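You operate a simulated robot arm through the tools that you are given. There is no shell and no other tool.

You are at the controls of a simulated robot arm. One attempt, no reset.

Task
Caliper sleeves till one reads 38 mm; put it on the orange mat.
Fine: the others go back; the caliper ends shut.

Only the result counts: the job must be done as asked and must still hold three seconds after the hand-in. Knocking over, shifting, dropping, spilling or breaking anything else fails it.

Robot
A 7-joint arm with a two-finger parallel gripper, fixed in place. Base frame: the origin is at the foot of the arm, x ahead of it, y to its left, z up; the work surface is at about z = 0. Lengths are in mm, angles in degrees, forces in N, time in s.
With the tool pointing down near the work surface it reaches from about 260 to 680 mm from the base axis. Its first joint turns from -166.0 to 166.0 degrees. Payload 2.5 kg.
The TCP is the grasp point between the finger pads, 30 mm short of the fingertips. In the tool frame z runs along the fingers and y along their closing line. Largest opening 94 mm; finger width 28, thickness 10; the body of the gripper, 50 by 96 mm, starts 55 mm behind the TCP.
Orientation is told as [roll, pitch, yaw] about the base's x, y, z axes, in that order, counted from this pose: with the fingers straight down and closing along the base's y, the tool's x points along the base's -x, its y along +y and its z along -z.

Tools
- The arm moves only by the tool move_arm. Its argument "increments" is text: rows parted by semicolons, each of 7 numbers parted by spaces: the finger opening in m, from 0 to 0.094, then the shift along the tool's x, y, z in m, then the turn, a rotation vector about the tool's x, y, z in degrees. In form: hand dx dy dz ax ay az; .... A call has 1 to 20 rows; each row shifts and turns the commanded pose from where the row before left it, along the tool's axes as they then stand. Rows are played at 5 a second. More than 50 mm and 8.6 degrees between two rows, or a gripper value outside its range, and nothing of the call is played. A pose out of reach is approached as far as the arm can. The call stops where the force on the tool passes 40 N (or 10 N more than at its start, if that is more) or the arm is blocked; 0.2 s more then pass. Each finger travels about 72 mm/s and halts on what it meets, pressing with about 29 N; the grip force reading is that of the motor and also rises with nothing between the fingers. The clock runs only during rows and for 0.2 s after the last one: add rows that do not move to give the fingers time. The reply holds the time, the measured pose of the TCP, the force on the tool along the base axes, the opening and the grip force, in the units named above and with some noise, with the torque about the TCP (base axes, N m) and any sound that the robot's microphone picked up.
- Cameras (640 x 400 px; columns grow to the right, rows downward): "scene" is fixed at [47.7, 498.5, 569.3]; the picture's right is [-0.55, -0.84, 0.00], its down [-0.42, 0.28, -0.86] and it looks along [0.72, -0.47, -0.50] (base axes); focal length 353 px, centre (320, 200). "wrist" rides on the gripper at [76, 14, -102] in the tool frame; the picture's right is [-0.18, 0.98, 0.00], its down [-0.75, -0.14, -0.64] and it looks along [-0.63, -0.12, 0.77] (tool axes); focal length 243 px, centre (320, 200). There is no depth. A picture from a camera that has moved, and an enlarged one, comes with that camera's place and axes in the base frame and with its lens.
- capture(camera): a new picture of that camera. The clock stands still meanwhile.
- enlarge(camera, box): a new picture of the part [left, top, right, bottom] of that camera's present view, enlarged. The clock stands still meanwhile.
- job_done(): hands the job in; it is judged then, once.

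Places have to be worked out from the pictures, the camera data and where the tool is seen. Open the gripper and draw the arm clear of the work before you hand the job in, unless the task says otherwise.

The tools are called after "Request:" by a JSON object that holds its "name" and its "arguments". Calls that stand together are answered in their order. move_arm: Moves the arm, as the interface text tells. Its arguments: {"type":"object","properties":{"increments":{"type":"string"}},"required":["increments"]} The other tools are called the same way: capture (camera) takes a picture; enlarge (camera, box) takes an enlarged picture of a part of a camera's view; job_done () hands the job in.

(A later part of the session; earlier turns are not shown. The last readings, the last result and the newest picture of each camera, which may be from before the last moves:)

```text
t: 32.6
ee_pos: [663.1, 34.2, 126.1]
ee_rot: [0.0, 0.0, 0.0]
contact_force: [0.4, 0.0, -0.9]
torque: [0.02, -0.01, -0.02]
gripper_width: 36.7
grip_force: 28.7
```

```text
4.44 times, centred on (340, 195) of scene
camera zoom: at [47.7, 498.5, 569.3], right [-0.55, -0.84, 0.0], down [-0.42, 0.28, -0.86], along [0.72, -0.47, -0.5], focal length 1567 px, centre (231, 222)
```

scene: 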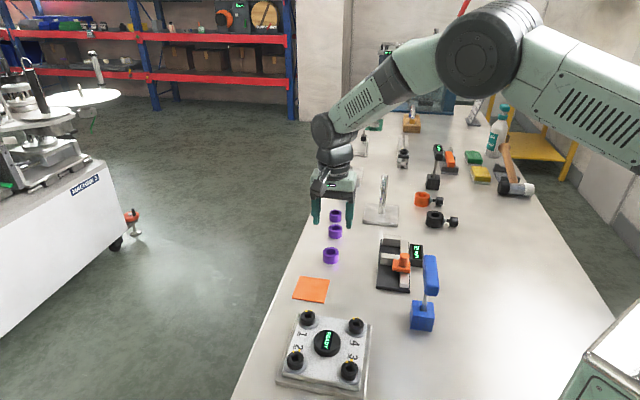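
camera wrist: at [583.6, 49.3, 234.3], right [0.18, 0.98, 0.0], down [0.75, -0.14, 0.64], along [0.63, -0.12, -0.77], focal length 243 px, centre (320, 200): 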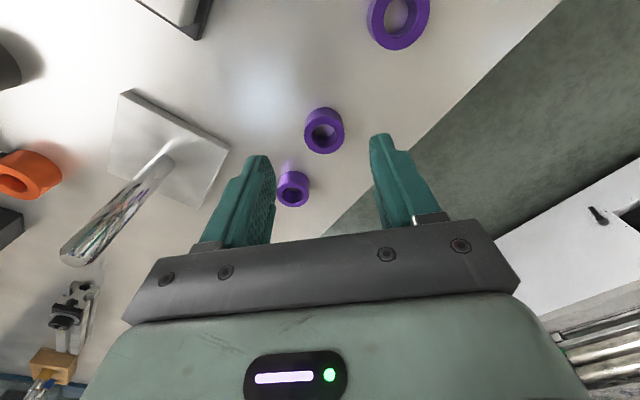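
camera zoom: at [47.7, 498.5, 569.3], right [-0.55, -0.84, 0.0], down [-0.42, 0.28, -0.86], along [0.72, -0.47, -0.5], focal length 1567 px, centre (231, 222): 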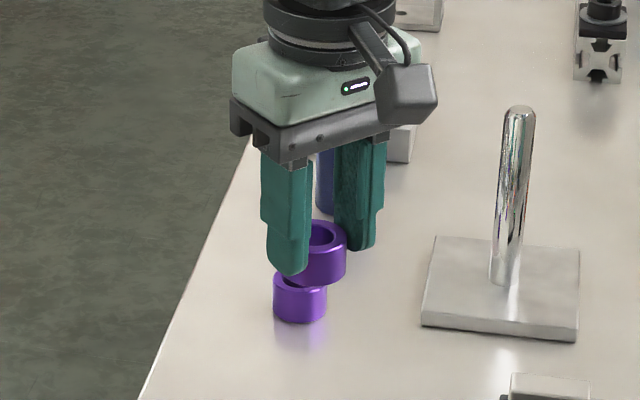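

The sleeve is lifted and held straight. I'll carry it to above the open jaws at TCP about (530, −21), turn to yaw −45° so the fingers close across the slide, and check with both cameras.

Request:
{"name": "move_arm", "arguments": {"increments": "0.03 0.0223 -0.0092 0 0 0 0; 0.03 0.0223 -0.0092 0 0 0 0; 0.03 0.0223 -0.0092 0 0 0 0; 0.03 0.0223 -0.0092 0 0 0 0; 0.03 0.0223 -0.0092 0 0 0 0; 0.03 0.0223 -0.0092 0 0 0 0; 0.03 0 0 0 0 0 7.5; 0.03 0 0 0 0 0 7.5; 0.03 0 0 0 0 0 7.5; 0.03 0 0 0 0 0 7.5; 0.03 0 0 0 0 0 7.5; 0.03 0 0 0 0 0 7.5; 0.03 0 0 0 0 0 0"}}

Request:
{"name": "capture", "arguments": {"camera": "wrist"}}

Request:
{"name": "enlarge", "arguments": {"camera": "scene", "box": [350, 170, 470, 300]}}

```text
t: 35.4
ee_pos: [530.4, -22.6, 127.0]
ee_rot: [-0.1, 0.0, -45.1]
contact_force: [-0.5, -1.2, -1.2]
torque: [0.02, 0.0, -0.03]
gripper_width: 36.6
grip_force: 28.8
```

```text
taken
camera wrist: at [486.0, 41.6, 229.9], right [0.83, 0.56, 0.0], down [0.43, -0.63, 0.64], along [0.36, -0.53, -0.77], focal length 243 px, centre (320, 200)
```

wrist: 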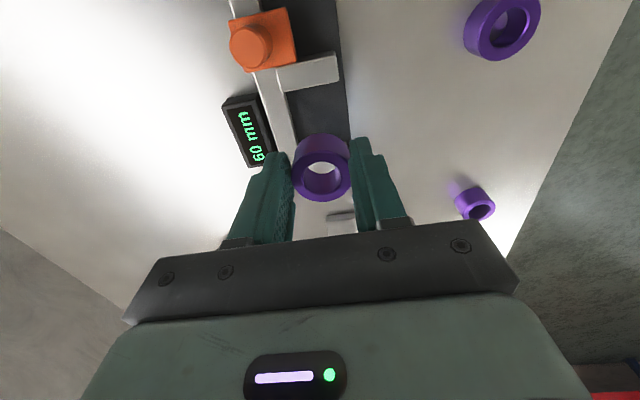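

```text
3.08 times, centred on (410, 235) of scene
camera zoom: at [47.7, 498.5, 569.3], right [-0.55, -0.84, 0.0], down [-0.42, 0.28, -0.86], along [0.72, -0.47, -0.5], focal length 1085 px, centre (43, 92)
```

zoom: 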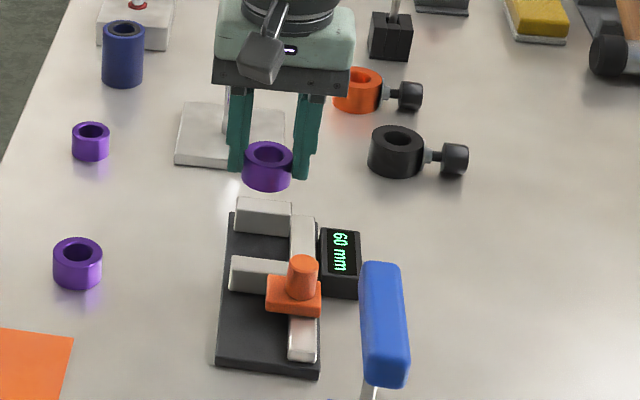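

It is over the jaws and aligned. I'll lower to TCP z≈85, with the sleeve bottom still above the jaw tops, and check from both cameras before going in.

Request:
{"name": "move_arm", "arguments": {"increments": "0.03 0 0 0.02 0 0 0; 0.03 0 0 0.02 0 0 0; 0.03 0 0 0 0 0 0"}}

Request:
{"name": "enlarge", "arguments": {"camera": "wrist", "box": [200, 60, 420, 240]}}

Request:
{"name": "enlarge", "arguments": {"camera": "scene", "box": [370, 215, 440, 275]}}

```text
t: 36.2
ee_pos: [530.4, -21.7, 87.5]
ee_rot: [-0.1, -0.1, -45.0]
contact_force: [1.3, 0.0, -0.5]
torque: [0.0, -0.03, 0.04]
gripper_width: 36.7
grip_force: 29.4
```

```text
2.22 times, centred on (310, 150) of wrist
camera zoom: at [485.8, 40.4, 190.2], right [0.83, 0.56, 0.0], down [0.43, -0.63, 0.64], along [0.36, -0.53, -0.77], focal length 539 px, centre (342, 311)
```

zoom: 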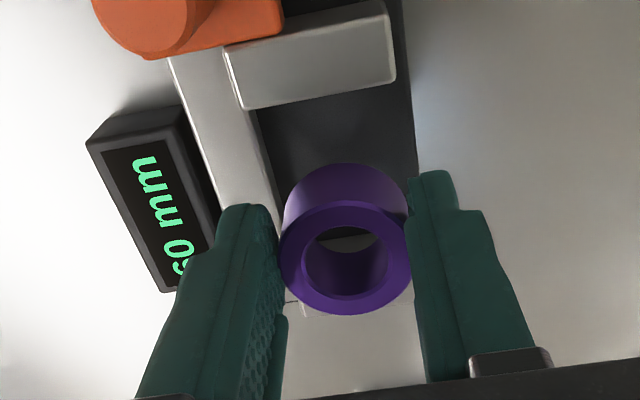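

```text
6.67 times, centred on (405, 245) of scene
camera zoom: at [47.7, 498.5, 569.3], right [-0.55, -0.84, 0.0], down [-0.42, 0.28, -0.86], along [0.72, -0.47, -0.5], focal length 2351 px, centre (-247, -100)
```

zoom: 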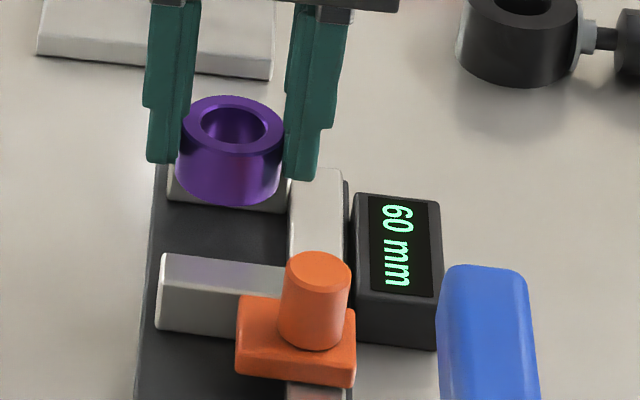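

Both cameras put the sleeve at (534, −28), 24 mm from the fixed jaw and clear of the moving jaw. I'll shift 4.5 mm away from the rail for finger clearance and lower to just above the plate.

Request:
{"name": "move_arm", "arguments": {"increments": "0.03 0.001 0.0045 0 0 0 0; 0.03 0 0 0.01 0 0 0; 0.03 0 0 0.01 0 0 0; 0.03 0 0 0.008 0 0 0; 0.03 0 0 0 0 0 0"}}

Request:
{"name": "enlarge", "arguments": {"camera": "wrist", "box": [200, 60, 420, 240]}}

Request:
{"name": "enlarge", "arguments": {"camera": "scene", "box": [370, 215, 440, 275]}}

```text
t: 37.4
ee_pos: [533.9, -18.4, 59.2]
ee_rot: [0.0, -0.1, -45.0]
contact_force: [0.3, 0.1, -0.7]
torque: [0.0, -0.02, 0.02]
gripper_width: 37.0
grip_force: 29.0
```

```text
2.22 times, centred on (310, 150) of wrist
camera zoom: at [488.7, 44.8, 162.9], right [0.83, 0.56, 0.0], down [0.43, -0.63, 0.64], along [0.36, -0.53, -0.77], focal length 539 px, centre (342, 311)
```

zoom: 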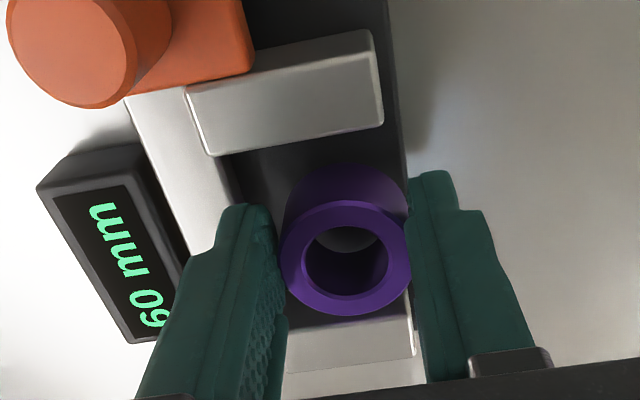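

```text
6.67 times, centred on (405, 245) of scene
camera zoom: at [47.7, 498.5, 569.3], right [-0.55, -0.84, 0.0], down [-0.42, 0.28, -0.86], along [0.72, -0.47, -0.5], focal length 2351 px, centre (-247, -100)
```

zoom: 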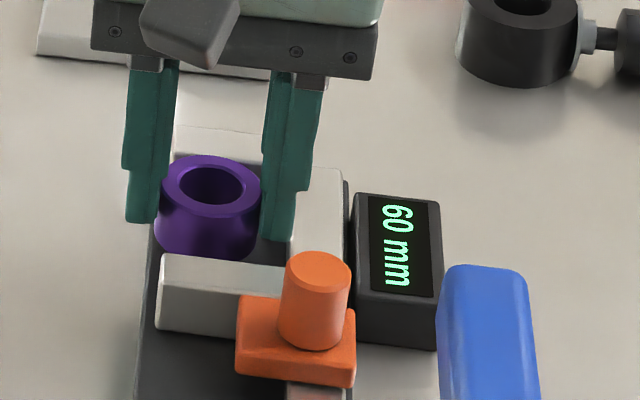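

The sleeve is between the jaws with roughly 5 mm left to the plate. I'll lower in small steps and watch the vertical force.

Request:
{"name": "move_arm", "arguments": {"increments": "0.03 0 0 0.002 0 0 0; 0.03 0 0 0.0015 0 0 0; 0.03 0 0 0 0 0 0"}}

Request:
{"name": "move_arm", "arguments": {"increments": "0.03 0 0 0.0005 0 0 0; 0.03 0 0 0.0005 0 0 0; 0.03 0 0 0 0 0 0"}}

```text
t: 38.2
ee_pos: [535.3, -19.3, 55.6]
ee_rot: [0.0, 0.0, -45.0]
contact_force: [0.1, 0.5, 0.2]
torque: [0.03, -0.01, 0.0]
gripper_width: 36.8
grip_force: 28.8
```

```text
t: 39.0
ee_pos: [534.5, -18.0, 54.7]
ee_rot: [0.0, 0.0, -45.0]
contact_force: [0.4, 0.2, -0.9]
torque: [0.03, -0.01, 0.0]
gripper_width: 36.9
grip_force: 29.0
```

No contact force yet at z≈54.7. I'll continue in half-millimetre steps.

Request:
{"name": "move_arm", "arguments": {"increments": "0.03 0 0 0.0005 0 0 0; 0.03 0 0 0.0005 0 0 0; 0.03 0 0 0 0 0 0"}}

Request:
{"name": "enlarge", "arguments": {"camera": "scene", "box": [380, 225, 416, 255]}}

```text
t: 39.8
ee_pos: [534.1, -18.0, 54.0]
ee_rot: [-0.1, -0.1, -45.0]
contact_force: [-0.6, 0.3, -1.3]
torque: [0.01, -0.03, -0.03]
gripper_width: 37.1
grip_force: 29.2
```

```text
13.33 times, centred on (398, 240) of scene
camera zoom: at [47.7, 498.5, 569.3], right [-0.55, -0.84, 0.0], down [-0.42, 0.28, -0.86], along [0.72, -0.47, -0.5], focal length 4702 px, centre (-720, -333)
```

zoom: 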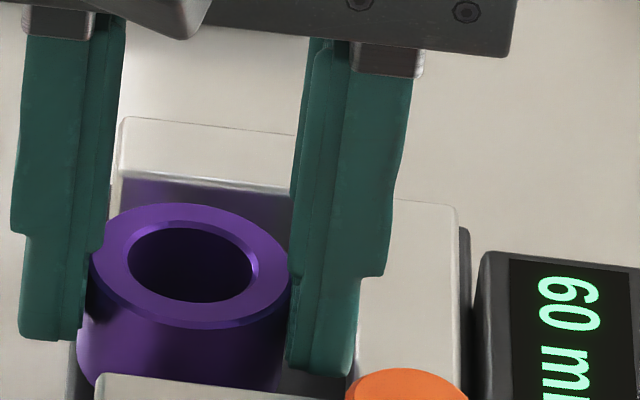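

The sleeve still hangs level in the grip and there's no contact yet, so I'll keep lowering in small steps.

Request:
{"name": "move_arm", "arguments": {"increments": "0.03 0 0 0.0005 0 0 0; 0.03 0 0 0.0005 0 0 0; 0.03 0 0 0 0 0 0"}}

Request:
{"name": "enlarge", "arguments": {"camera": "wrist", "box": [240, 80, 400, 210]}}

```text
t: 40.6
ee_pos: [533.8, -17.8, 53.1]
ee_rot: [0.1, 0.0, -45.0]
contact_force: [-0.6, -0.3, 0.1]
torque: [0.01, -0.02, 0.01]
gripper_width: 36.7
grip_force: 28.7
```

```text
3.08 times, centred on (320, 145) of wrist
camera zoom: at [488.9, 45.1, 156.1], right [0.82, 0.57, 0.0], down [0.43, -0.63, 0.64], along [0.36, -0.53, -0.77], focal length 746 px, centre (320, 369)
```

zoom: 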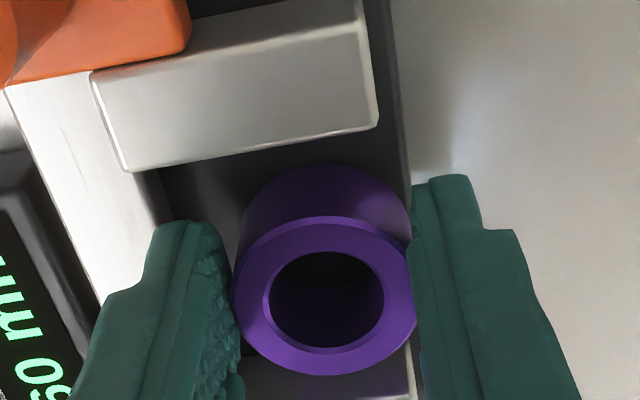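

Request:
{"name": "move_arm", "arguments": {"increments": "0.03 0 0 0.0005 0 0 0; 0.03 0 0 0.0005 0 0 0; 0.03 0 0 0 0 0 0"}}

Request:
{"name": "move_arm", "arguments": {"increments": "0.03 0 0 0.0005 0 0 0; 0.03 0 0 0.0005 0 0 0; 0.03 0 0 0 0 0 0"}}

```text
t: 41.4
ee_pos: [532.7, -18.0, 51.5]
ee_rot: [0.0, -0.1, -44.9]
contact_force: [-0.4, 0.1, -0.8]
torque: [0.0, 0.01, -0.01]
gripper_width: 36.9
grip_force: 28.9
```

```text
t: 42.2
ee_pos: [533.5, -18.0, 51.3]
ee_rot: [0.0, -0.1, -45.0]
contact_force: [-7.7, 0.1, 18.8]
torque: [-0.12, 0.18, -0.01]
gripper_width: 37.0
grip_force: 28.6
```

Contact at z≈51.3: 19 N upward with a torque pattern that fits the sleeve bottom on the plate. I'll release with a small opening and lift straight up.

Request:
{"name": "move_arm", "arguments": {"increments": "0.035 0 0 -0.0004 0 0 0; 0.038 0 0 0 0 0 0; 0.041 0 0 0 0 0 0; 0.041 0 0 0 0 0 0; 0.041 0 0 0 0 0 0"}}

Request:
{"name": "enlarge", "arguments": {"camera": "wrist", "box": [240, 80, 400, 210]}}

```text
t: 43.4
ee_pos: [532.9, -17.6, 51.6]
ee_rot: [0.0, 0.0, -45.0]
contact_force: [0.7, 1.9, -1.7]
torque: [0.06, -0.04, -0.04]
gripper_width: 40.5
grip_force: 0.0
```

```text
3.08 times, centred on (320, 145) of wrist
camera zoom: at [488.2, 45.3, 154.2], right [0.82, 0.57, 0.0], down [0.43, -0.63, 0.64], along [0.36, -0.53, -0.77], focal length 746 px, centre (320, 369)
```

zoom: 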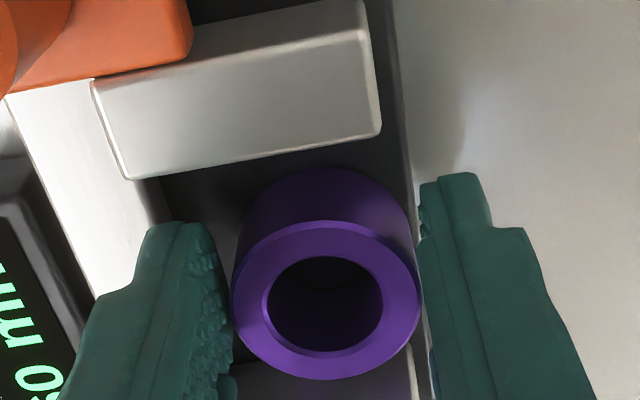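

The fingers have opened to 40.5 mm. I'll rise 3 mm so the tips clear the rail, open a bit wider, and then withdraw straight up.

Request:
{"name": "move_arm", "arguments": {"increments": "0.041 0 0 -0.0015 0 0 0; 0.041 0 0 -0.002 0 0 0; 0.044 0 0 -0.001 0 0 0; 0.047 0 0 0 0 0 0; 0.047 0 0 0 0 0 0"}}

Request:
{"name": "enlarge", "arguments": {"camera": "wrist", "box": [240, 80, 400, 210]}}

Request:
{"name": "enlarge", "arguments": {"camera": "scene", "box": [370, 215, 440, 275]}}

```text
t: 44.6
ee_pos: [533.3, -17.8, 56.4]
ee_rot: [0.0, 0.0, -45.1]
contact_force: [0.1, 1.1, -0.5]
torque: [-0.03, 0.02, 0.01]
gripper_width: 46.7
grip_force: 0.2
```

```text
3.08 times, centred on (320, 145) of wrist
camera zoom: at [488.6, 44.8, 159.4], right [0.82, 0.57, 0.0], down [0.43, -0.63, 0.64], along [0.36, -0.53, -0.77], focal length 746 px, centre (320, 369)
```

zoom: 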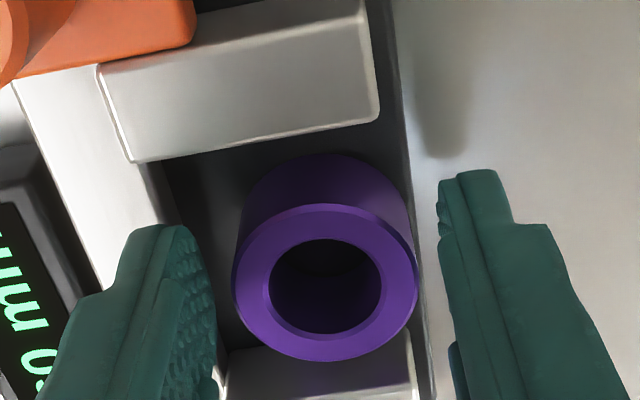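

```text
6.67 times, centred on (405, 245) of scene
camera zoom: at [47.7, 498.5, 569.3], right [-0.55, -0.84, 0.0], down [-0.42, 0.28, -0.86], along [0.72, -0.47, -0.5], focal length 2351 px, centre (-247, -100)
```

zoom: 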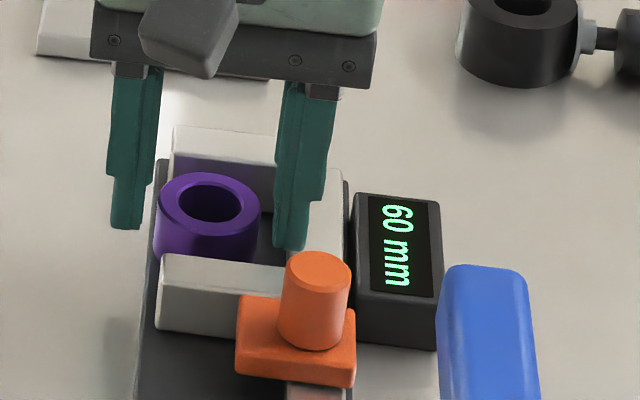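

The sleeve stands on the plate between the jaws. I'll rise clear and turn to yaw +45° for the knob again.

Request:
{"name": "move_arm", "arguments": {"increments": "0.047 0 0 -0.015 0 0 0; 0.047 0 0 -0.03 0 0 0; 0.047 0 0 -0.035 0 0 0; 0.047 0 0 -0.03 0 0 0; 0.047 0 0 0 0 0 -7.5; 0.047 0 0 0 0 0 -7.5; 0.047 0 0 0 0 0 -7.5; 0.047 0 0 0 0 0 -7.5; 0.047 0 0 0 0 0 -7.5; 0.047 0 0 0 0 0 -7.5; 0.047 0 0 0 0 0 -7.5; 0.047 0 0 0 0 0 -7.5; 0.047 0 0 0 0 0 -7.5; 0.047 0 0 0 0 0 -7.5; 0.047 0 0 0 0 0 -7.5; 0.047 0 0 0 0 0 -7.5; 0.047 0 0 0 0 0 0"}}

Request:
{"name": "enlarge", "arguments": {"camera": "scene", "box": [370, 215, 440, 275]}}

```text
t: 48.2
ee_pos: [532.8, -17.8, 165.4]
ee_rot: [0.0, 0.0, 45.1]
contact_force: [0.9, 0.8, -0.5]
torque: [0.01, -0.01, -0.02]
gripper_width: 47.1
grip_force: 0.0
```

```text
6.67 times, centred on (405, 245) of scene
camera zoom: at [47.7, 498.5, 569.3], right [-0.55, -0.84, 0.0], down [-0.42, 0.28, -0.86], along [0.72, -0.47, -0.5], focal length 2351 px, centre (-247, -100)
```

zoom: 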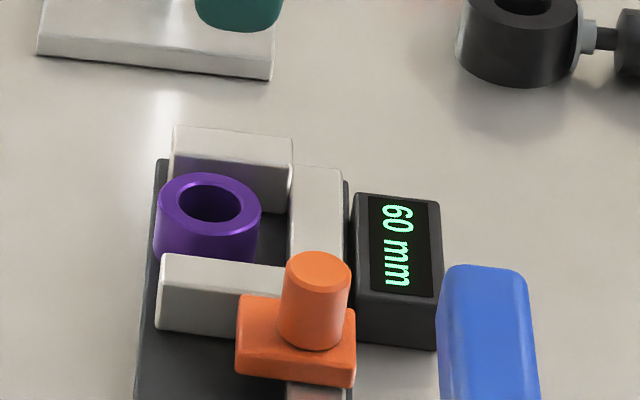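

The knob top is at about (463.4, −2). I'll move above it and lower to z≈100 to verify before descending.

Request:
{"name": "move_arm", "arguments": {"increments": "0.05 0.0128 0.0201 0 0 0 0; 0.05 0.0128 0.0201 0 0 0 0; 0.05 0.0128 0.0201 0.015 0 0 0; 0.05 0 0 0.025 0 0 0; 0.05 0 0 0.025 0 0 0; 0.05 0 0 0 0 0 0"}}

Request:
{"name": "enlarge", "arguments": {"camera": "wrist", "box": [160, 60, 440, 240]}}

Request:
{"name": "enlarge", "arguments": {"camera": "scene", "box": [350, 190, 460, 290]}}

```text
t: 49.6
ee_pos: [463.0, -2.1, 100.9]
ee_rot: [0.1, 0.0, 45.0]
contact_force: [0.2, -0.1, 1.0]
torque: [-0.01, 0.0, 0.03]
gripper_width: 50.0
grip_force: 0.1
```

```text
2.22 times, centred on (300, 150) of wrist
camera zoom: at [396.7, -47.1, 203.7], right [-0.56, 0.83, 0.0], down [0.63, 0.43, 0.64], along [0.53, 0.36, -0.77], focal length 539 px, centre (364, 311)
```

zoom: 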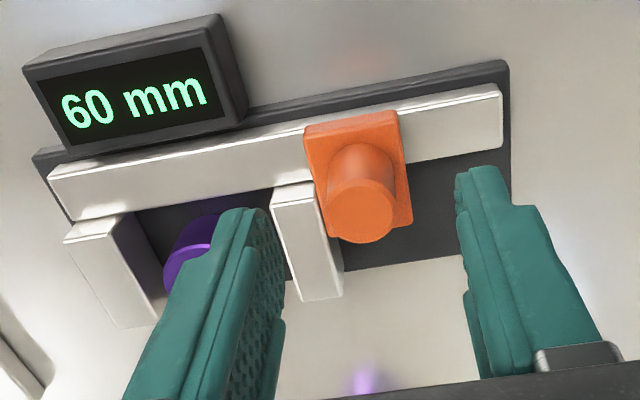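

```text
4.00 times, centred on (405, 240) of scene
camera zoom: at [47.7, 498.5, 569.3], right [-0.55, -0.84, 0.0], down [-0.42, 0.28, -0.86], along [0.72, -0.47, -0.5], focal length 1411 px, centre (-20, 40)
```

zoom: 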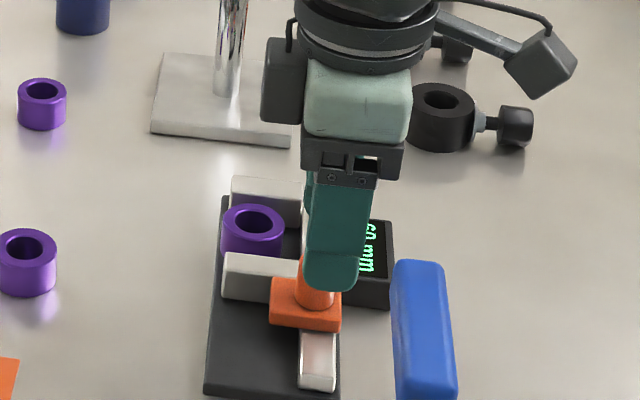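

The knob is at (463.1, −2.5), directly under the TCP. I'll descend to z≈72 and close on it.

Request:
{"name": "move_arm", "arguments": {"increments": "0.05 0 0 0.015 0 0 0; 0.05 0 0 0.014 0 0 0; 0.05 0 0 0 0 0 0; 0.03 0 0 0 0 0 0; 0.015 0 0 0 0 0 0; 0.015 0 0 0 0 0 0; 0.015 0 0 0 0 0 0"}}

```text
t: 51.2
ee_pos: [463.8, -2.1, 70.7]
ee_rot: [0.0, 0.0, 45.0]
contact_force: [6.9, -3.6, -9.9]
torque: [0.33, 0.05, -0.04]
gripper_width: 20.9
grip_force: 45.3
```

The knob is held. I'll slide it closed 14 mm and then watch as it nears the sleeve.

Request:
{"name": "move_arm", "arguments": {"increments": "0.015 0 -0.003 0 0 0 0; 0.015 0 -0.003 0 0 0 0; 0.015 0 -0.003 0 0 0 0; 0.015 0 -0.003 0 0 0 0; 0.015 0 -0.002 0 0 0 0; 0.015 0 0 0 0 0 0"}}

Request:
{"name": "enlarge", "arguments": {"camera": "wrist", "box": [160, 40, 440, 240]}}

Request:
{"name": "enlarge", "arguments": {"camera": "scene", "box": [370, 215, 440, 275]}}

```text
t: 52.6
ee_pos: [472.8, -11.2, 72.7]
ee_rot: [0.0, -0.1, 45.1]
contact_force: [6.3, 8.1, -19.8]
torque: [-0.31, -0.36, 0.05]
gripper_width: 20.9
grip_force: 45.3
```

```text
2.00 times, centred on (300, 140) of wrist
camera zoom: at [408.3, -56.6, 175.0], right [-0.57, 0.82, 0.0], down [0.63, 0.43, 0.64], along [0.53, 0.36, -0.77], focal length 485 px, centre (360, 320)
```

zoom: 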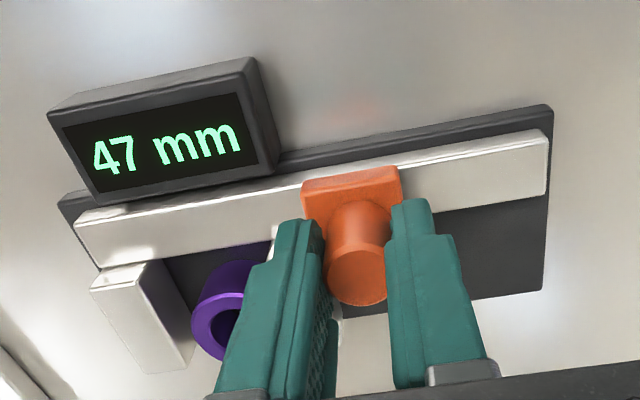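

```text
6.67 times, centred on (405, 245) of scene
camera zoom: at [47.7, 498.5, 569.3], right [-0.55, -0.84, 0.0], down [-0.42, 0.28, -0.86], along [0.72, -0.47, -0.5], focal length 2351 px, centre (-247, -100)
```

zoom: 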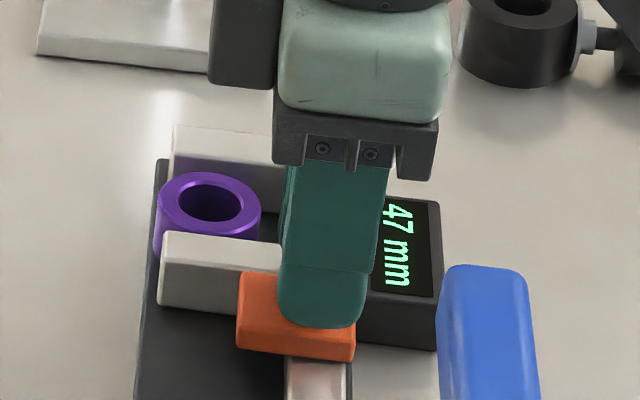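

It reads 47 mm with the jaw not yet touching. I'll close in 1 mm rows and watch the reading and force.

Request:
{"name": "move_arm", "arguments": {"increments": "0.015 0 -0.001 0 0 0 0; 0.015 0 -0.001 0 0 0 0; 0.015 0 -0.001 0 0 0 0; 0.015 0 -0.001 0 0 0 0; 0.015 0 -0.001 0 0 0 0; 0.015 0 -0.001 0 0 0 0; 0.015 0 0 0 0 0 0"}}

Request:
{"name": "enlarge", "arguments": {"camera": "wrist", "box": [160, 40, 440, 240]}}

Request:
{"name": "enlarge", "arguments": {"camera": "scene", "box": [370, 215, 440, 275]}}

```text
t: 54.2
ee_pos: [478.6, -16.8, 72.0]
ee_rot: [0.0, 0.0, 45.0]
contact_force: [-0.8, 0.7, 11.5]
torque: [0.36, 0.32, -0.03]
gripper_width: 20.8
grip_force: 44.7
```

```text
2.00 times, centred on (300, 140) of wrist
camera zoom: at [413.3, -61.4, 175.1], right [-0.56, 0.83, 0.0], down [0.63, 0.43, 0.64], along [0.53, 0.36, -0.77], focal length 485 px, centre (360, 320)
```

zoom: 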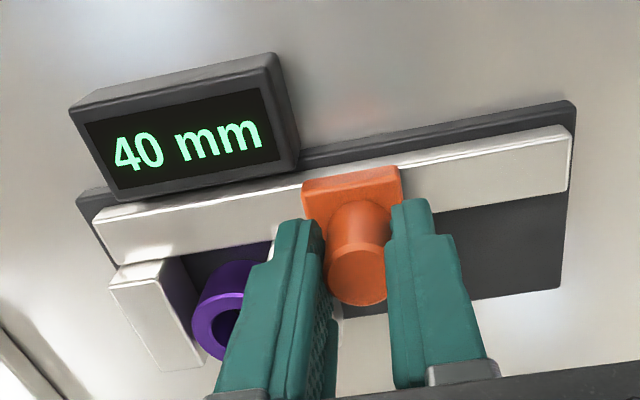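

```text
6.67 times, centred on (405, 245) of scene
camera zoom: at [47.7, 498.5, 569.3], right [-0.55, -0.84, 0.0], down [-0.42, 0.28, -0.86], along [0.72, -0.47, -0.5], focal length 2351 px, centre (-247, -100)
```

zoom: 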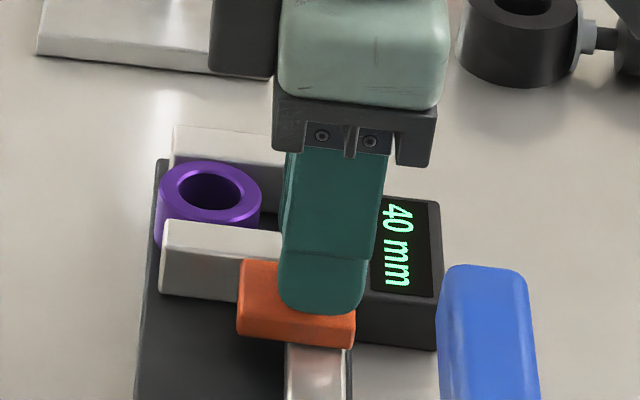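

It reads 40 mm and the sleeve is being pushed toward the fixed jaw. I'll go on in half-millimetre rows until the force builds.

Request:
{"name": "move_arm", "arguments": {"increments": "0.015 0 -0.0005 0 0 0 0; 0.015 0 -0.0005 0 0 0 0; 0.015 0 -0.0005 0 0 0 0; 0.015 0 0 0 0 0 0"}}

Request:
{"name": "enlarge", "arguments": {"camera": "wrist", "box": [160, 40, 440, 240]}}

```text
t: 55.2
ee_pos: [479.5, -17.3, 70.3]
ee_rot: [0.0, 0.0, 45.0]
contact_force: [-1.3, 0.9, 8.0]
torque: [-0.58, 0.03, 0.0]
gripper_width: 21.1
grip_force: 45.3
```

```text
2.00 times, centred on (300, 140) of wrist
camera zoom: at [413.9, -62.1, 175.0], right [-0.57, 0.82, 0.0], down [0.63, 0.43, 0.64], along [0.53, 0.36, -0.77], focal length 485 px, centre (360, 320)
```

zoom: 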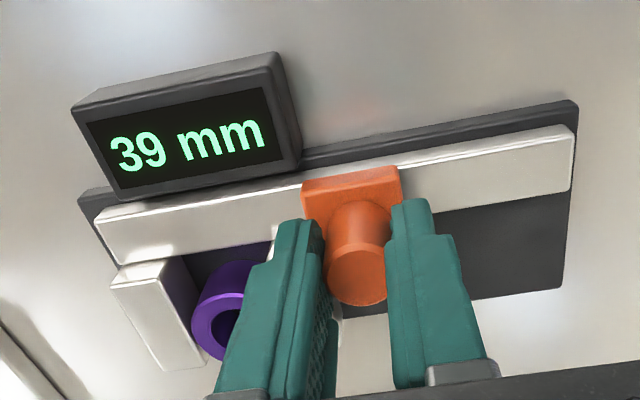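

Request:
{"name": "move_arm", "arguments": {"increments": "0.015 0 -0.0005 0 0 0 0; 0.015 0 -0.0005 0 0 0 0; 0.015 0 -0.0005 0 0 0 0; 0.015 0 0 0 0 0 0"}}

Request:
{"name": "enlarge", "arguments": {"camera": "wrist", "box": [160, 40, 440, 240]}}

Request:
{"name": "enlarge", "arguments": {"camera": "scene", "box": [370, 215, 440, 275]}}

```text
t: 56.2
ee_pos: [481.0, -18.4, 73.3]
ee_rot: [0.0, 0.0, 45.0]
contact_force: [-5.8, -0.7, 17.5]
torque: [-0.1, -0.33, 0.02]
gripper_width: 20.7
grip_force: 44.7
```

```text
2.00 times, centred on (300, 140) of wrist
camera zoom: at [414.8, -62.8, 175.0], right [-0.57, 0.82, 0.0], down [0.63, 0.43, 0.64], along [0.53, 0.36, -0.77], focal length 485 px, centre (360, 320)
```

zoom: 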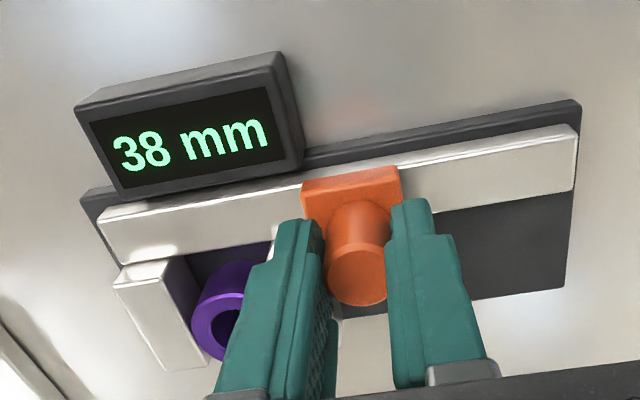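

```text
6.67 times, centred on (405, 245) of scene
camera zoom: at [47.7, 498.5, 569.3], right [-0.55, -0.84, 0.0], down [-0.42, 0.28, -0.86], along [0.72, -0.47, -0.5], focal length 2351 px, centre (-247, -100)
```

zoom: 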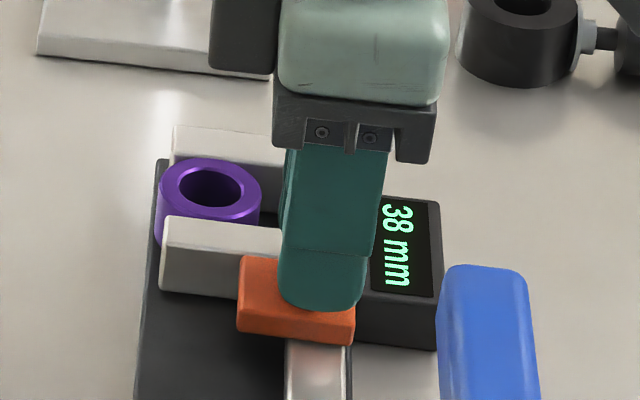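

It reads 38 mm, but the sleeve may still have a gap to the fixed jaw. I'll keep closing in half-millimetre rows until it stops.

Request:
{"name": "move_arm", "arguments": {"increments": "0.015 0 -0.0005 0 0 0 0; 0.015 0 -0.0005 0 0 0 0; 0.015 0 0 0 0 0 0"}}

Request:
{"name": "enlarge", "arguments": {"camera": "wrist", "box": [160, 40, 440, 240]}}

Request:
{"name": "enlarge", "arguments": {"camera": "scene", "box": [380, 225, 416, 255]}}

```text
t: 57.0
ee_pos: [480.2, -17.2, 72.0]
ee_rot: [0.1, 0.0, 45.1]
contact_force: [-11.9, 7.1, 23.6]
torque: [-0.2, -0.01, 0.03]
gripper_width: 20.7
grip_force: 45.4
```

```text
2.00 times, centred on (300, 140) of wrist
camera zoom: at [415.0, -63.2, 174.9], right [-0.57, 0.82, 0.0], down [0.63, 0.43, 0.64], along [0.53, 0.36, -0.77], focal length 485 px, centre (360, 320)
```

zoom: 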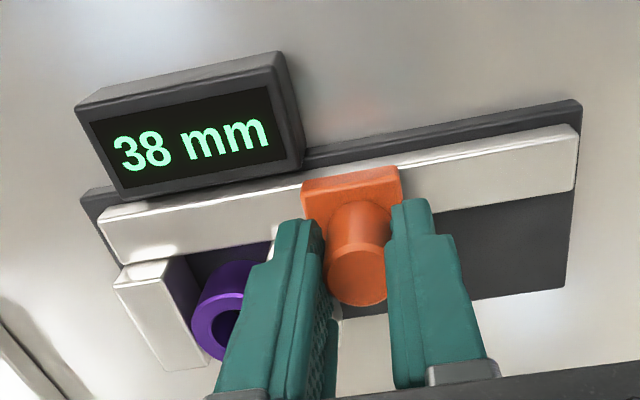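

```text
13.33 times, centred on (398, 240) of scene
camera zoom: at [47.7, 498.5, 569.3], right [-0.55, -0.84, 0.0], down [-0.42, 0.28, -0.86], along [0.72, -0.47, -0.5], focal length 4702 px, centre (-720, -333)
```

zoom: 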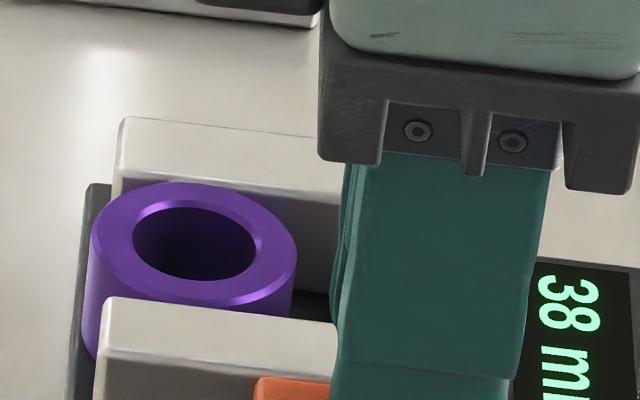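

The reading held at 38 mm through another commanded millimetre while the resisting force rose to about 13 N, so the sleeve is clamped. One more small push to confirm.

Request:
{"name": "move_arm", "arguments": {"increments": "0.015 0 -0.0006 0 0 0 0; 0.015 0 0 0 0 0 0; 0.015 0 0 0 0 0 0"}}

Request:
{"name": "enlarge", "arguments": {"camera": "wrist", "box": [160, 40, 440, 240]}}

```text
t: 57.8
ee_pos: [479.5, -18.4, 72.2]
ee_rot: [0.1, 0.2, 45.1]
contact_force: [-4.4, 0.1, 4.9]
torque: [0.01, -0.62, -0.01]
gripper_width: 20.8
grip_force: 44.6
stopped in row 3: the force on the tool passed its limit at 40 N (the readings are from after the stop); the commanded pose is now the measured one
```

```text
2.00 times, centred on (300, 140) of wrist
camera zoom: at [415.3, -63.1, 174.9], right [-0.57, 0.82, 0.0], down [0.63, 0.43, 0.64], along [0.53, 0.37, -0.77], focal length 485 px, centre (360, 320)
```

zoom: 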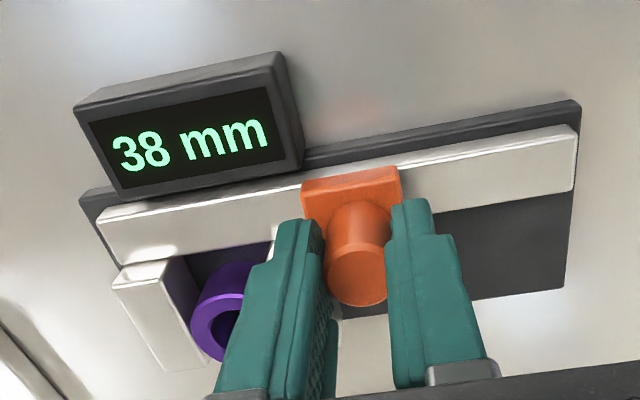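

Confirmed: the middle sleeve reads 38 mm. I'll slide the jaw back open about 20 mm to free it.

Request:
{"name": "move_arm", "arguments": {"increments": "0.015 0 0.003 0 0 0 0; 0.015 0 0.003 0 0 0 0; 0.015 0 0.003 0 0 0 0; 0.015 0 0.003 0 0 0 0; 0.015 0 0.003 0 0 0 0; 0.015 0 0.003 0 0 0 0; 0.015 0 0.002 0 0 0 0; 0.015 0 0 0 0 0 0"}}

Request:
{"name": "enlarge", "arguments": {"camera": "wrist", "box": [160, 40, 440, 240]}}

Request:
{"name": "enlarge", "arguments": {"camera": "scene", "box": [370, 215, 440, 275]}}

```text
t: 59.6
ee_pos: [465.4, -3.7, 71.8]
ee_rot: [0.2, 0.0, 45.1]
contact_force: [-2.9, -4.6, 16.3]
torque: [-0.54, -0.18, 0.03]
gripper_width: 20.9
grip_force: 44.8
```

```text
2.00 times, centred on (300, 140) of wrist
camera zoom: at [401.2, -49.0, 174.9], right [-0.57, 0.82, 0.0], down [0.63, 0.43, 0.64], along [0.53, 0.36, -0.77], focal length 485 px, centre (360, 320)
```

zoom: 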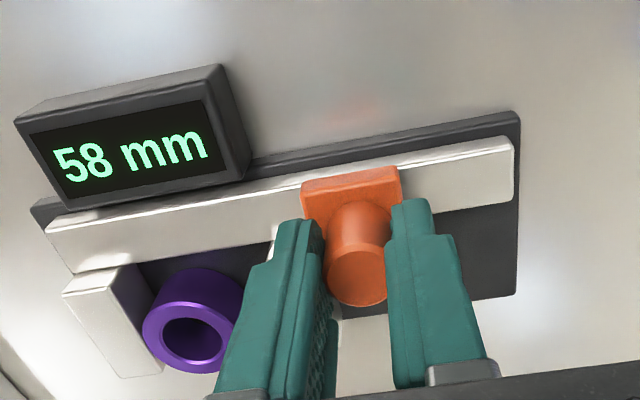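

```text
6.67 times, centred on (405, 245) of scene
camera zoom: at [47.7, 498.5, 569.3], right [-0.55, -0.84, 0.0], down [-0.42, 0.28, -0.86], along [0.72, -0.47, -0.5], focal length 2351 px, centre (-247, -100)
```

zoom: 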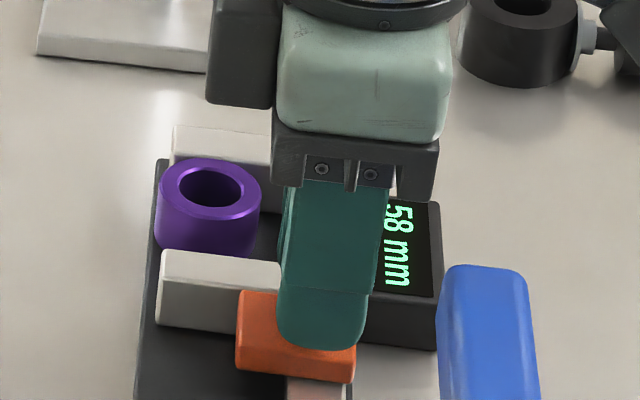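

It's open at 58 mm and the sleeve stands free against the fixed jaw, at about (542, −29). I'll release the knob, rise, and turn back to yaw −45°.

Request:
{"name": "move_arm", "arguments": {"increments": "0.03 0 0 0 0 0 0; 0.045 0 0 0 0 0 0; 0.045 0 0 -0.015 0 0 0; 0.045 0 0 -0.025 0 0 0; 0.045 0 0 -0.03 0 0 0; 0.045 0 0 -0.025 0 0 0; 0.05 0 0 0 0 0 7.5; 0.05 0 0 0 0 0 7.5; 0.05 0 0 0 0 0 7.5; 0.05 0 0 0 0 0 7.5; 0.05 0 0 0 0 0 7.5; 0.05 0 0 0 0 0 7.5; 0.05 0 0 0 0 0 7.5; 0.05 0 0 0 0 0 7.5; 0.05 0 0 0 0 0 7.5; 0.05 0 0 0 0 0 7.5; 0.05 0 0 0 0 0 7.5; 0.05 0 0 0 0 0 7.5; 0.05 0 0 0 0 0 0"}}

Request:
{"name": "enlarge", "arguments": {"camera": "scene", "box": [380, 225, 416, 255]}}

```text
t: 63.6
ee_pos: [466.2, -5.3, 166.1]
ee_rot: [-0.1, 0.2, -45.0]
contact_force: [0.1, 1.3, 1.0]
torque: [-0.01, -0.01, -0.02]
gripper_width: 50.0
grip_force: 0.1
```

```text
13.33 times, centred on (398, 240) of scene
camera zoom: at [47.7, 498.5, 569.3], right [-0.55, -0.84, 0.0], down [-0.42, 0.28, -0.86], along [0.72, -0.47, -0.5], focal length 4702 px, centre (-720, -333)
```

zoom: 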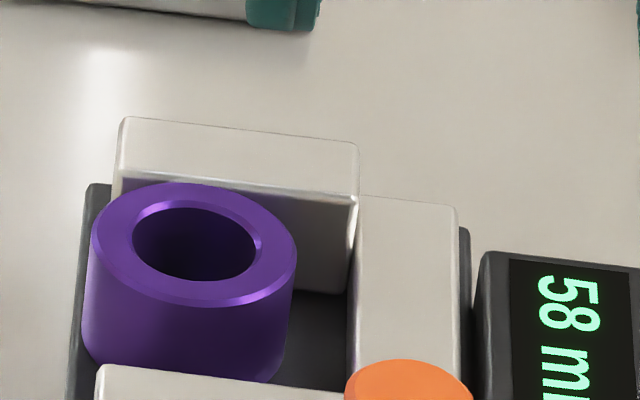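

The sleeve is still well placed. I'll move over it and lower to z≈100 for a check with both cameras.

Request:
{"name": "move_arm", "arguments": {"increments": "0.05 -0.0176 0.00925 0 0 0 0; 0.05 -0.0176 0.00925 0 0 0 0; 0.05 -0.0176 0.00925 0 0 0 0; 0.05 -0.0176 0.00925 0 0 0 0; 0.05 0 0 0.025 0 0 0; 0.05 0 0 0.025 0 0 0; 0.05 0 0 0.015 0 0 0; 0.05 0 0 0 0 0 0"}}

Request:
{"name": "enlarge", "arguments": {"camera": "wrist", "box": [200, 60, 420, 240]}}

Request:
{"name": "enlarge", "arguments": {"camera": "scene", "box": [370, 205, 440, 265]}}

```text
t: 65.4
ee_pos: [541.9, -26.3, 100.2]
ee_rot: [0.0, 0.2, -44.9]
contact_force: [-0.7, -1.0, 0.3]
torque: [0.02, 0.01, 0.0]
gripper_width: 49.8
grip_force: 0.0
```

```text
2.22 times, centred on (310, 150) of wrist
camera zoom: at [496.9, 35.7, 203.9], right [0.82, 0.57, 0.0], down [0.44, -0.63, 0.64], along [0.36, -0.53, -0.77], focal length 539 px, centre (342, 311)
```

zoom: 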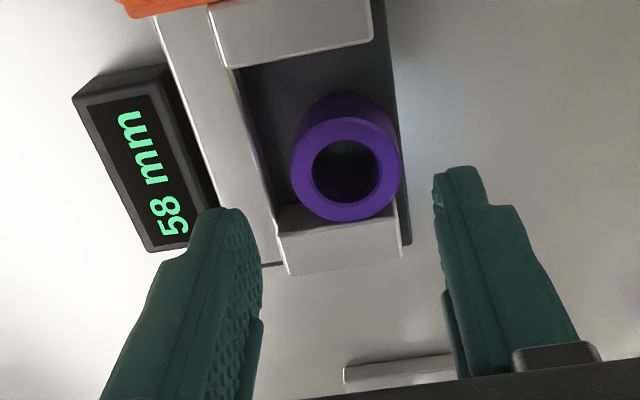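

```text
6.67 times, centred on (405, 235) of scene
camera zoom: at [47.7, 498.5, 569.3], right [-0.55, -0.84, 0.0], down [-0.42, 0.28, -0.86], along [0.72, -0.47, -0.5], focal length 2351 px, centre (-247, -33)
```

zoom: 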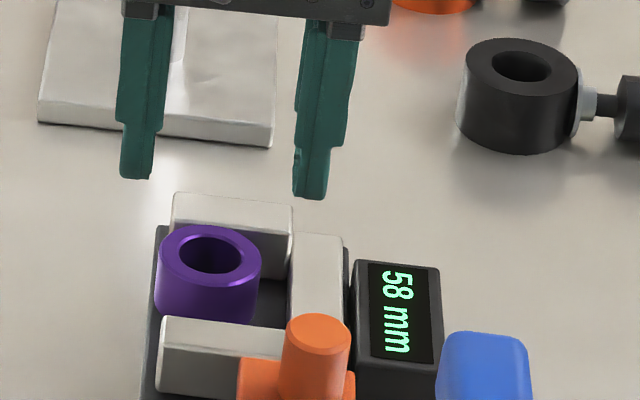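

The sleeve centre is (543.8, −30). I'll narrow the opening to 44 mm to stay off the rail, trim 0.5 mm sideways and lower most of the way.

Request:
{"name": "move_arm", "arguments": {"increments": "0.044 0 -0.0005 0.01 0 0 0; 0.044 0 0 0.01 0 0 0; 0.044 0 0 0.01 0 0 0; 0.044 0 0 0.005 0 0 0; 0.044 0 0 0 0 0 0"}}

Request:
{"name": "enlarge", "arguments": {"camera": "wrist", "box": [220, 60, 420, 220]}}

Request:
{"name": "enlarge", "arguments": {"camera": "scene", "box": [370, 205, 440, 265]}}

```text
t: 66.6
ee_pos: [542.3, -27.9, 65.3]
ee_rot: [0.0, 0.2, -44.9]
contact_force: [-0.5, 0.0, 0.2]
torque: [-0.02, 0.0, 0.0]
gripper_width: 44.1
grip_force: 0.1
```

```text
2.50 times, centred on (320, 140) of wrist
camera zoom: at [497.0, 35.2, 169.1], right [0.82, 0.57, 0.0], down [0.44, -0.63, 0.64], along [0.36, -0.53, -0.77], focal length 606 px, centre (320, 350)
```

zoom: 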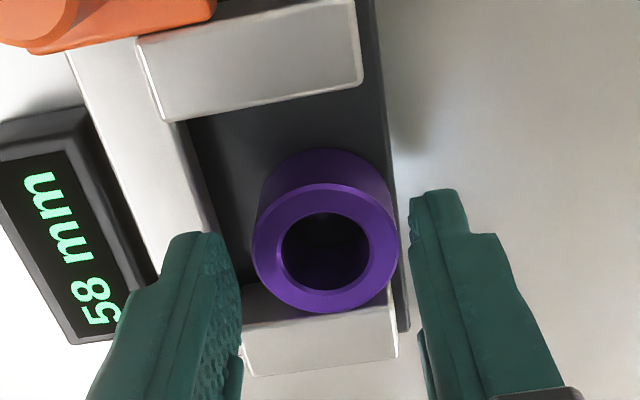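

```text
6.67 times, centred on (405, 235) of scene
camera zoom: at [47.7, 498.5, 569.3], right [-0.55, -0.84, 0.0], down [-0.42, 0.28, -0.86], along [0.72, -0.47, -0.5], focal length 2351 px, centre (-247, -33)
```

zoom: 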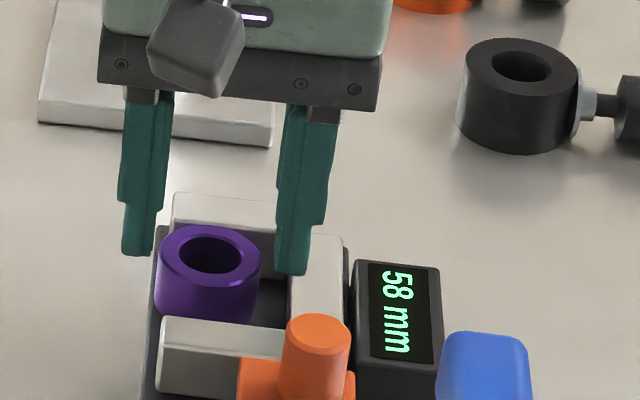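

The fingers straddle the sleeve evenly. I'll lower 12 mm more and close.

Request:
{"name": "move_arm", "arguments": {"increments": "0.044 0 0 0.005 0 0 0; 0.044 0 0 0.005 0 0 0; 0.044 0 0 0.002 0 0 0; 0.044 0 0 0 0 0 0; 0.039 0 0 0 0 0 0; 0.03 0 0 0 0 0 0; 0.03 0 0 0 0 0 0; 0.03 0 0 0 0 0 0"}}

Request:
{"name": "enlarge", "arguments": {"camera": "scene", "box": [370, 205, 440, 265]}}

```text
t: 68.4
ee_pos: [541.6, -29.4, 54.0]
ee_rot: [-0.2, 0.3, -44.8]
contact_force: [-0.1, 0.2, -0.6]
torque: [0.02, -0.03, 0.0]
gripper_width: 36.9
grip_force: 29.2
```

```text
6.67 times, centred on (405, 235) of scene
camera zoom: at [47.7, 498.5, 569.3], right [-0.55, -0.84, 0.0], down [-0.42, 0.28, -0.86], along [0.72, -0.47, -0.5], focal length 2351 px, centre (-247, -33)
```

zoom: 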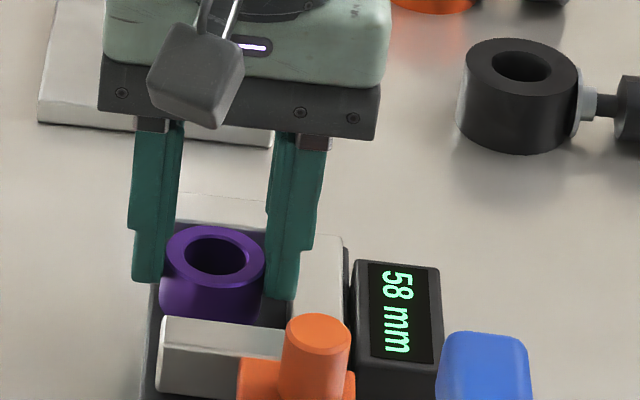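

The sleeve is held (36.9). I'll lift straight up out of the jaws and check it.

Request:
{"name": "move_arm", "arguments": {"increments": "0.03 0 0 -0.003 0 0 0; 0.03 0 0 -0.007 0 0 0; 0.03 0 0 -0.015 0 0 0; 0.03 0 0 -0.025 0 0 0; 0.03 0 0 -0.025 0 0 0; 0.03 0 0 -0.02 0 0 0; 0.03 0 0 0 0 0 0"}}

Request:
{"name": "enlarge", "arguments": {"camera": "scene", "box": [350, 170, 450, 270]}}

Request:
{"name": "capture", "arguments": {"camera": "wrist"}}

```text
t: 70.0
ee_pos: [541.6, -27.4, 149.6]
ee_rot: [-0.1, 0.2, -44.9]
contact_force: [1.1, -0.1, -0.7]
torque: [-0.03, 0.01, 0.02]
gripper_width: 36.9
grip_force: 29.1
```

```text
4.00 times, centred on (400, 220) of scene
camera zoom: at [47.7, 498.5, 569.3], right [-0.55, -0.84, 0.0], down [-0.42, 0.28, -0.86], along [0.72, -0.47, -0.5], focal length 1411 px, centre (0, 120)
```

zoom: 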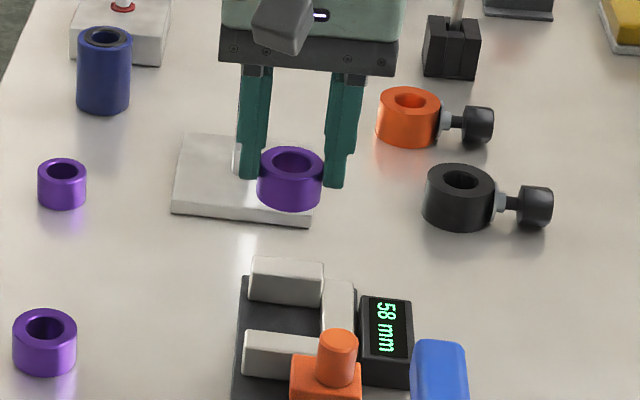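

```text
taken
camera wrist: at [496.5, 35.4, 253.7], right [0.82, 0.57, 0.0], down [0.44, -0.63, 0.64], along [0.36, -0.53, -0.77], focal length 243 px, centre (320, 200)
```

wrist: 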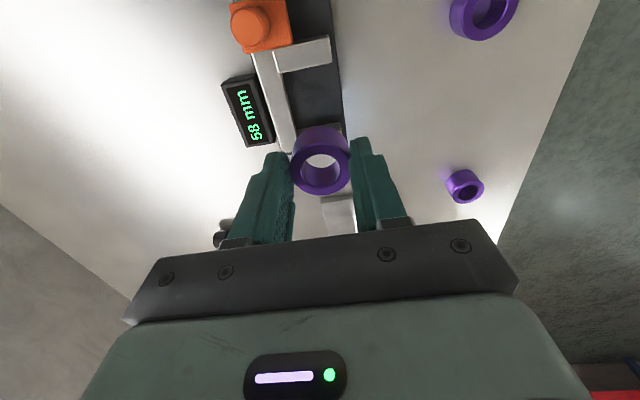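

The sleeve is out, level and secure. I'll carry it to above the orange mat, with the sleeve centre aimed at (541, 197).

Request:
{"name": "move_arm", "arguments": {"increments": "0.03 0.0203 0.0198 0 0 0 0; 0.03 0.0203 0.0198 0 0 0 0; 0.03 0.0203 0.0198 0 0 0 0; 0.03 0.0203 0.0198 0 0 0 0; 0.03 0.0203 0.0198 0 0 0 0; 0.03 0.0203 0.0198 0 0 0 0; 0.03 0.0203 0.0198 0 0 0 0; 0.03 0.0203 0.0198 0 0 0 0; 0.03 0 0 0 0 0 0"}}

Request:
{"name": "capture", "arguments": {"camera": "wrist"}}

Request:
{"name": "enlarge", "arguments": {"camera": "scene", "box": [270, 190, 390, 330]}}

```text
t: 72.0
ee_pos: [537.9, 197.4, 148.0]
ee_rot: [-0.1, 0.2, -45.0]
contact_force: [-0.5, 0.2, -0.7]
torque: [0.03, -0.01, 0.02]
gripper_width: 36.9
grip_force: 28.7
```

```text
taken
camera wrist: at [493.4, 260.2, 252.0], right [0.82, 0.57, 0.0], down [0.44, -0.63, 0.64], along [0.36, -0.53, -0.77], focal length 243 px, centre (320, 200)
```

wrist: 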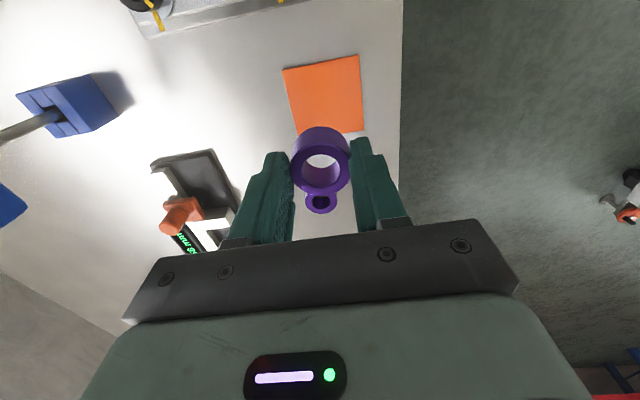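

```text
2.86 times, centred on (330, 260) of scene
camera zoom: at [47.7, 498.5, 569.3], right [-0.55, -0.84, 0.0], down [-0.42, 0.28, -0.86], along [0.72, -0.47, -0.5], focal length 1008 px, centre (291, 29)
```

zoom: 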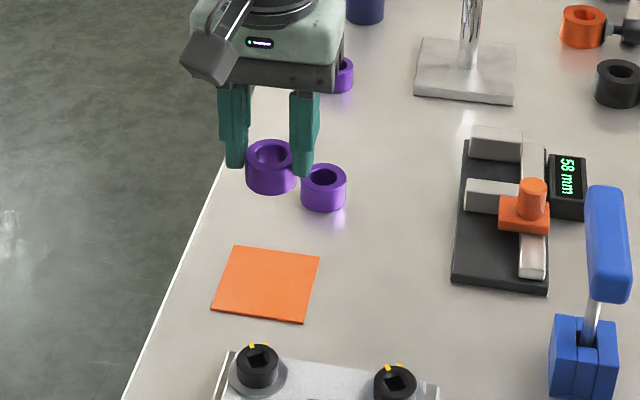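

It is over the mat area; the mat centre comes out at about (543, 197) from both cameras. I'll lower to about 30 mm above the mat and check the alignment.

Request:
{"name": "move_arm", "arguments": {"increments": "0.03 -0.0005 0.002 0.02 0 0 0; 0.03 -0.0005 0.002 0.025 0 0 0; 0.03 0 0 0.025 0 0 0; 0.03 0 0 0 0 0 0"}}

Request:
{"name": "enlarge", "arguments": {"camera": "wrist", "box": [220, 30, 420, 210]}}

Request:
{"name": "enlarge", "arguments": {"camera": "scene", "box": [280, 230, 350, 310]}}

```text
t: 73.0
ee_pos: [541.2, 200.2, 77.9]
ee_rot: [-0.1, 0.2, -44.9]
contact_force: [0.4, -0.4, -0.9]
torque: [0.02, 0.03, -0.03]
gripper_width: 37.1
grip_force: 28.6
```

```text
2.22 times, centred on (320, 120) of wrist
camera zoom: at [496.3, 262.2, 181.7], right [0.82, 0.57, 0.0], down [0.44, -0.63, 0.64], along [0.36, -0.53, -0.77], focal length 539 px, centre (320, 378)
```

zoom: 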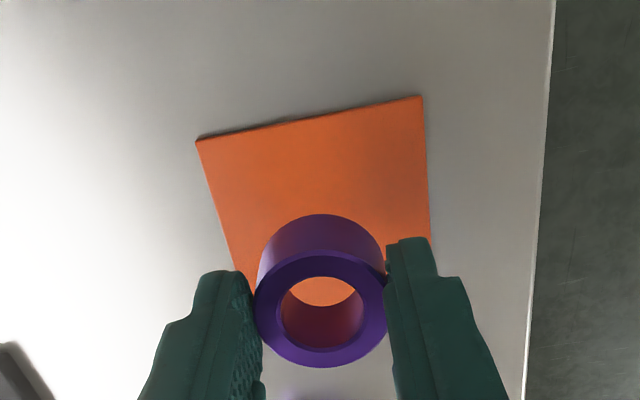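

```text
5.00 times, centred on (315, 270) of scene
camera zoom: at [47.7, 498.5, 569.3], right [-0.55, -0.84, 0.0], down [-0.42, 0.28, -0.86], along [0.72, -0.47, -0.5], focal length 1763 px, centre (345, -150)
```

zoom: 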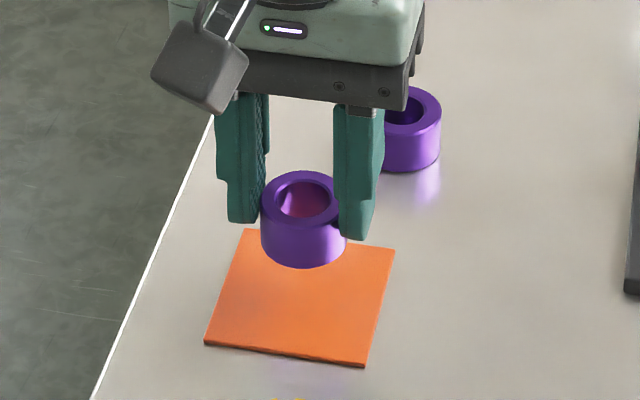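

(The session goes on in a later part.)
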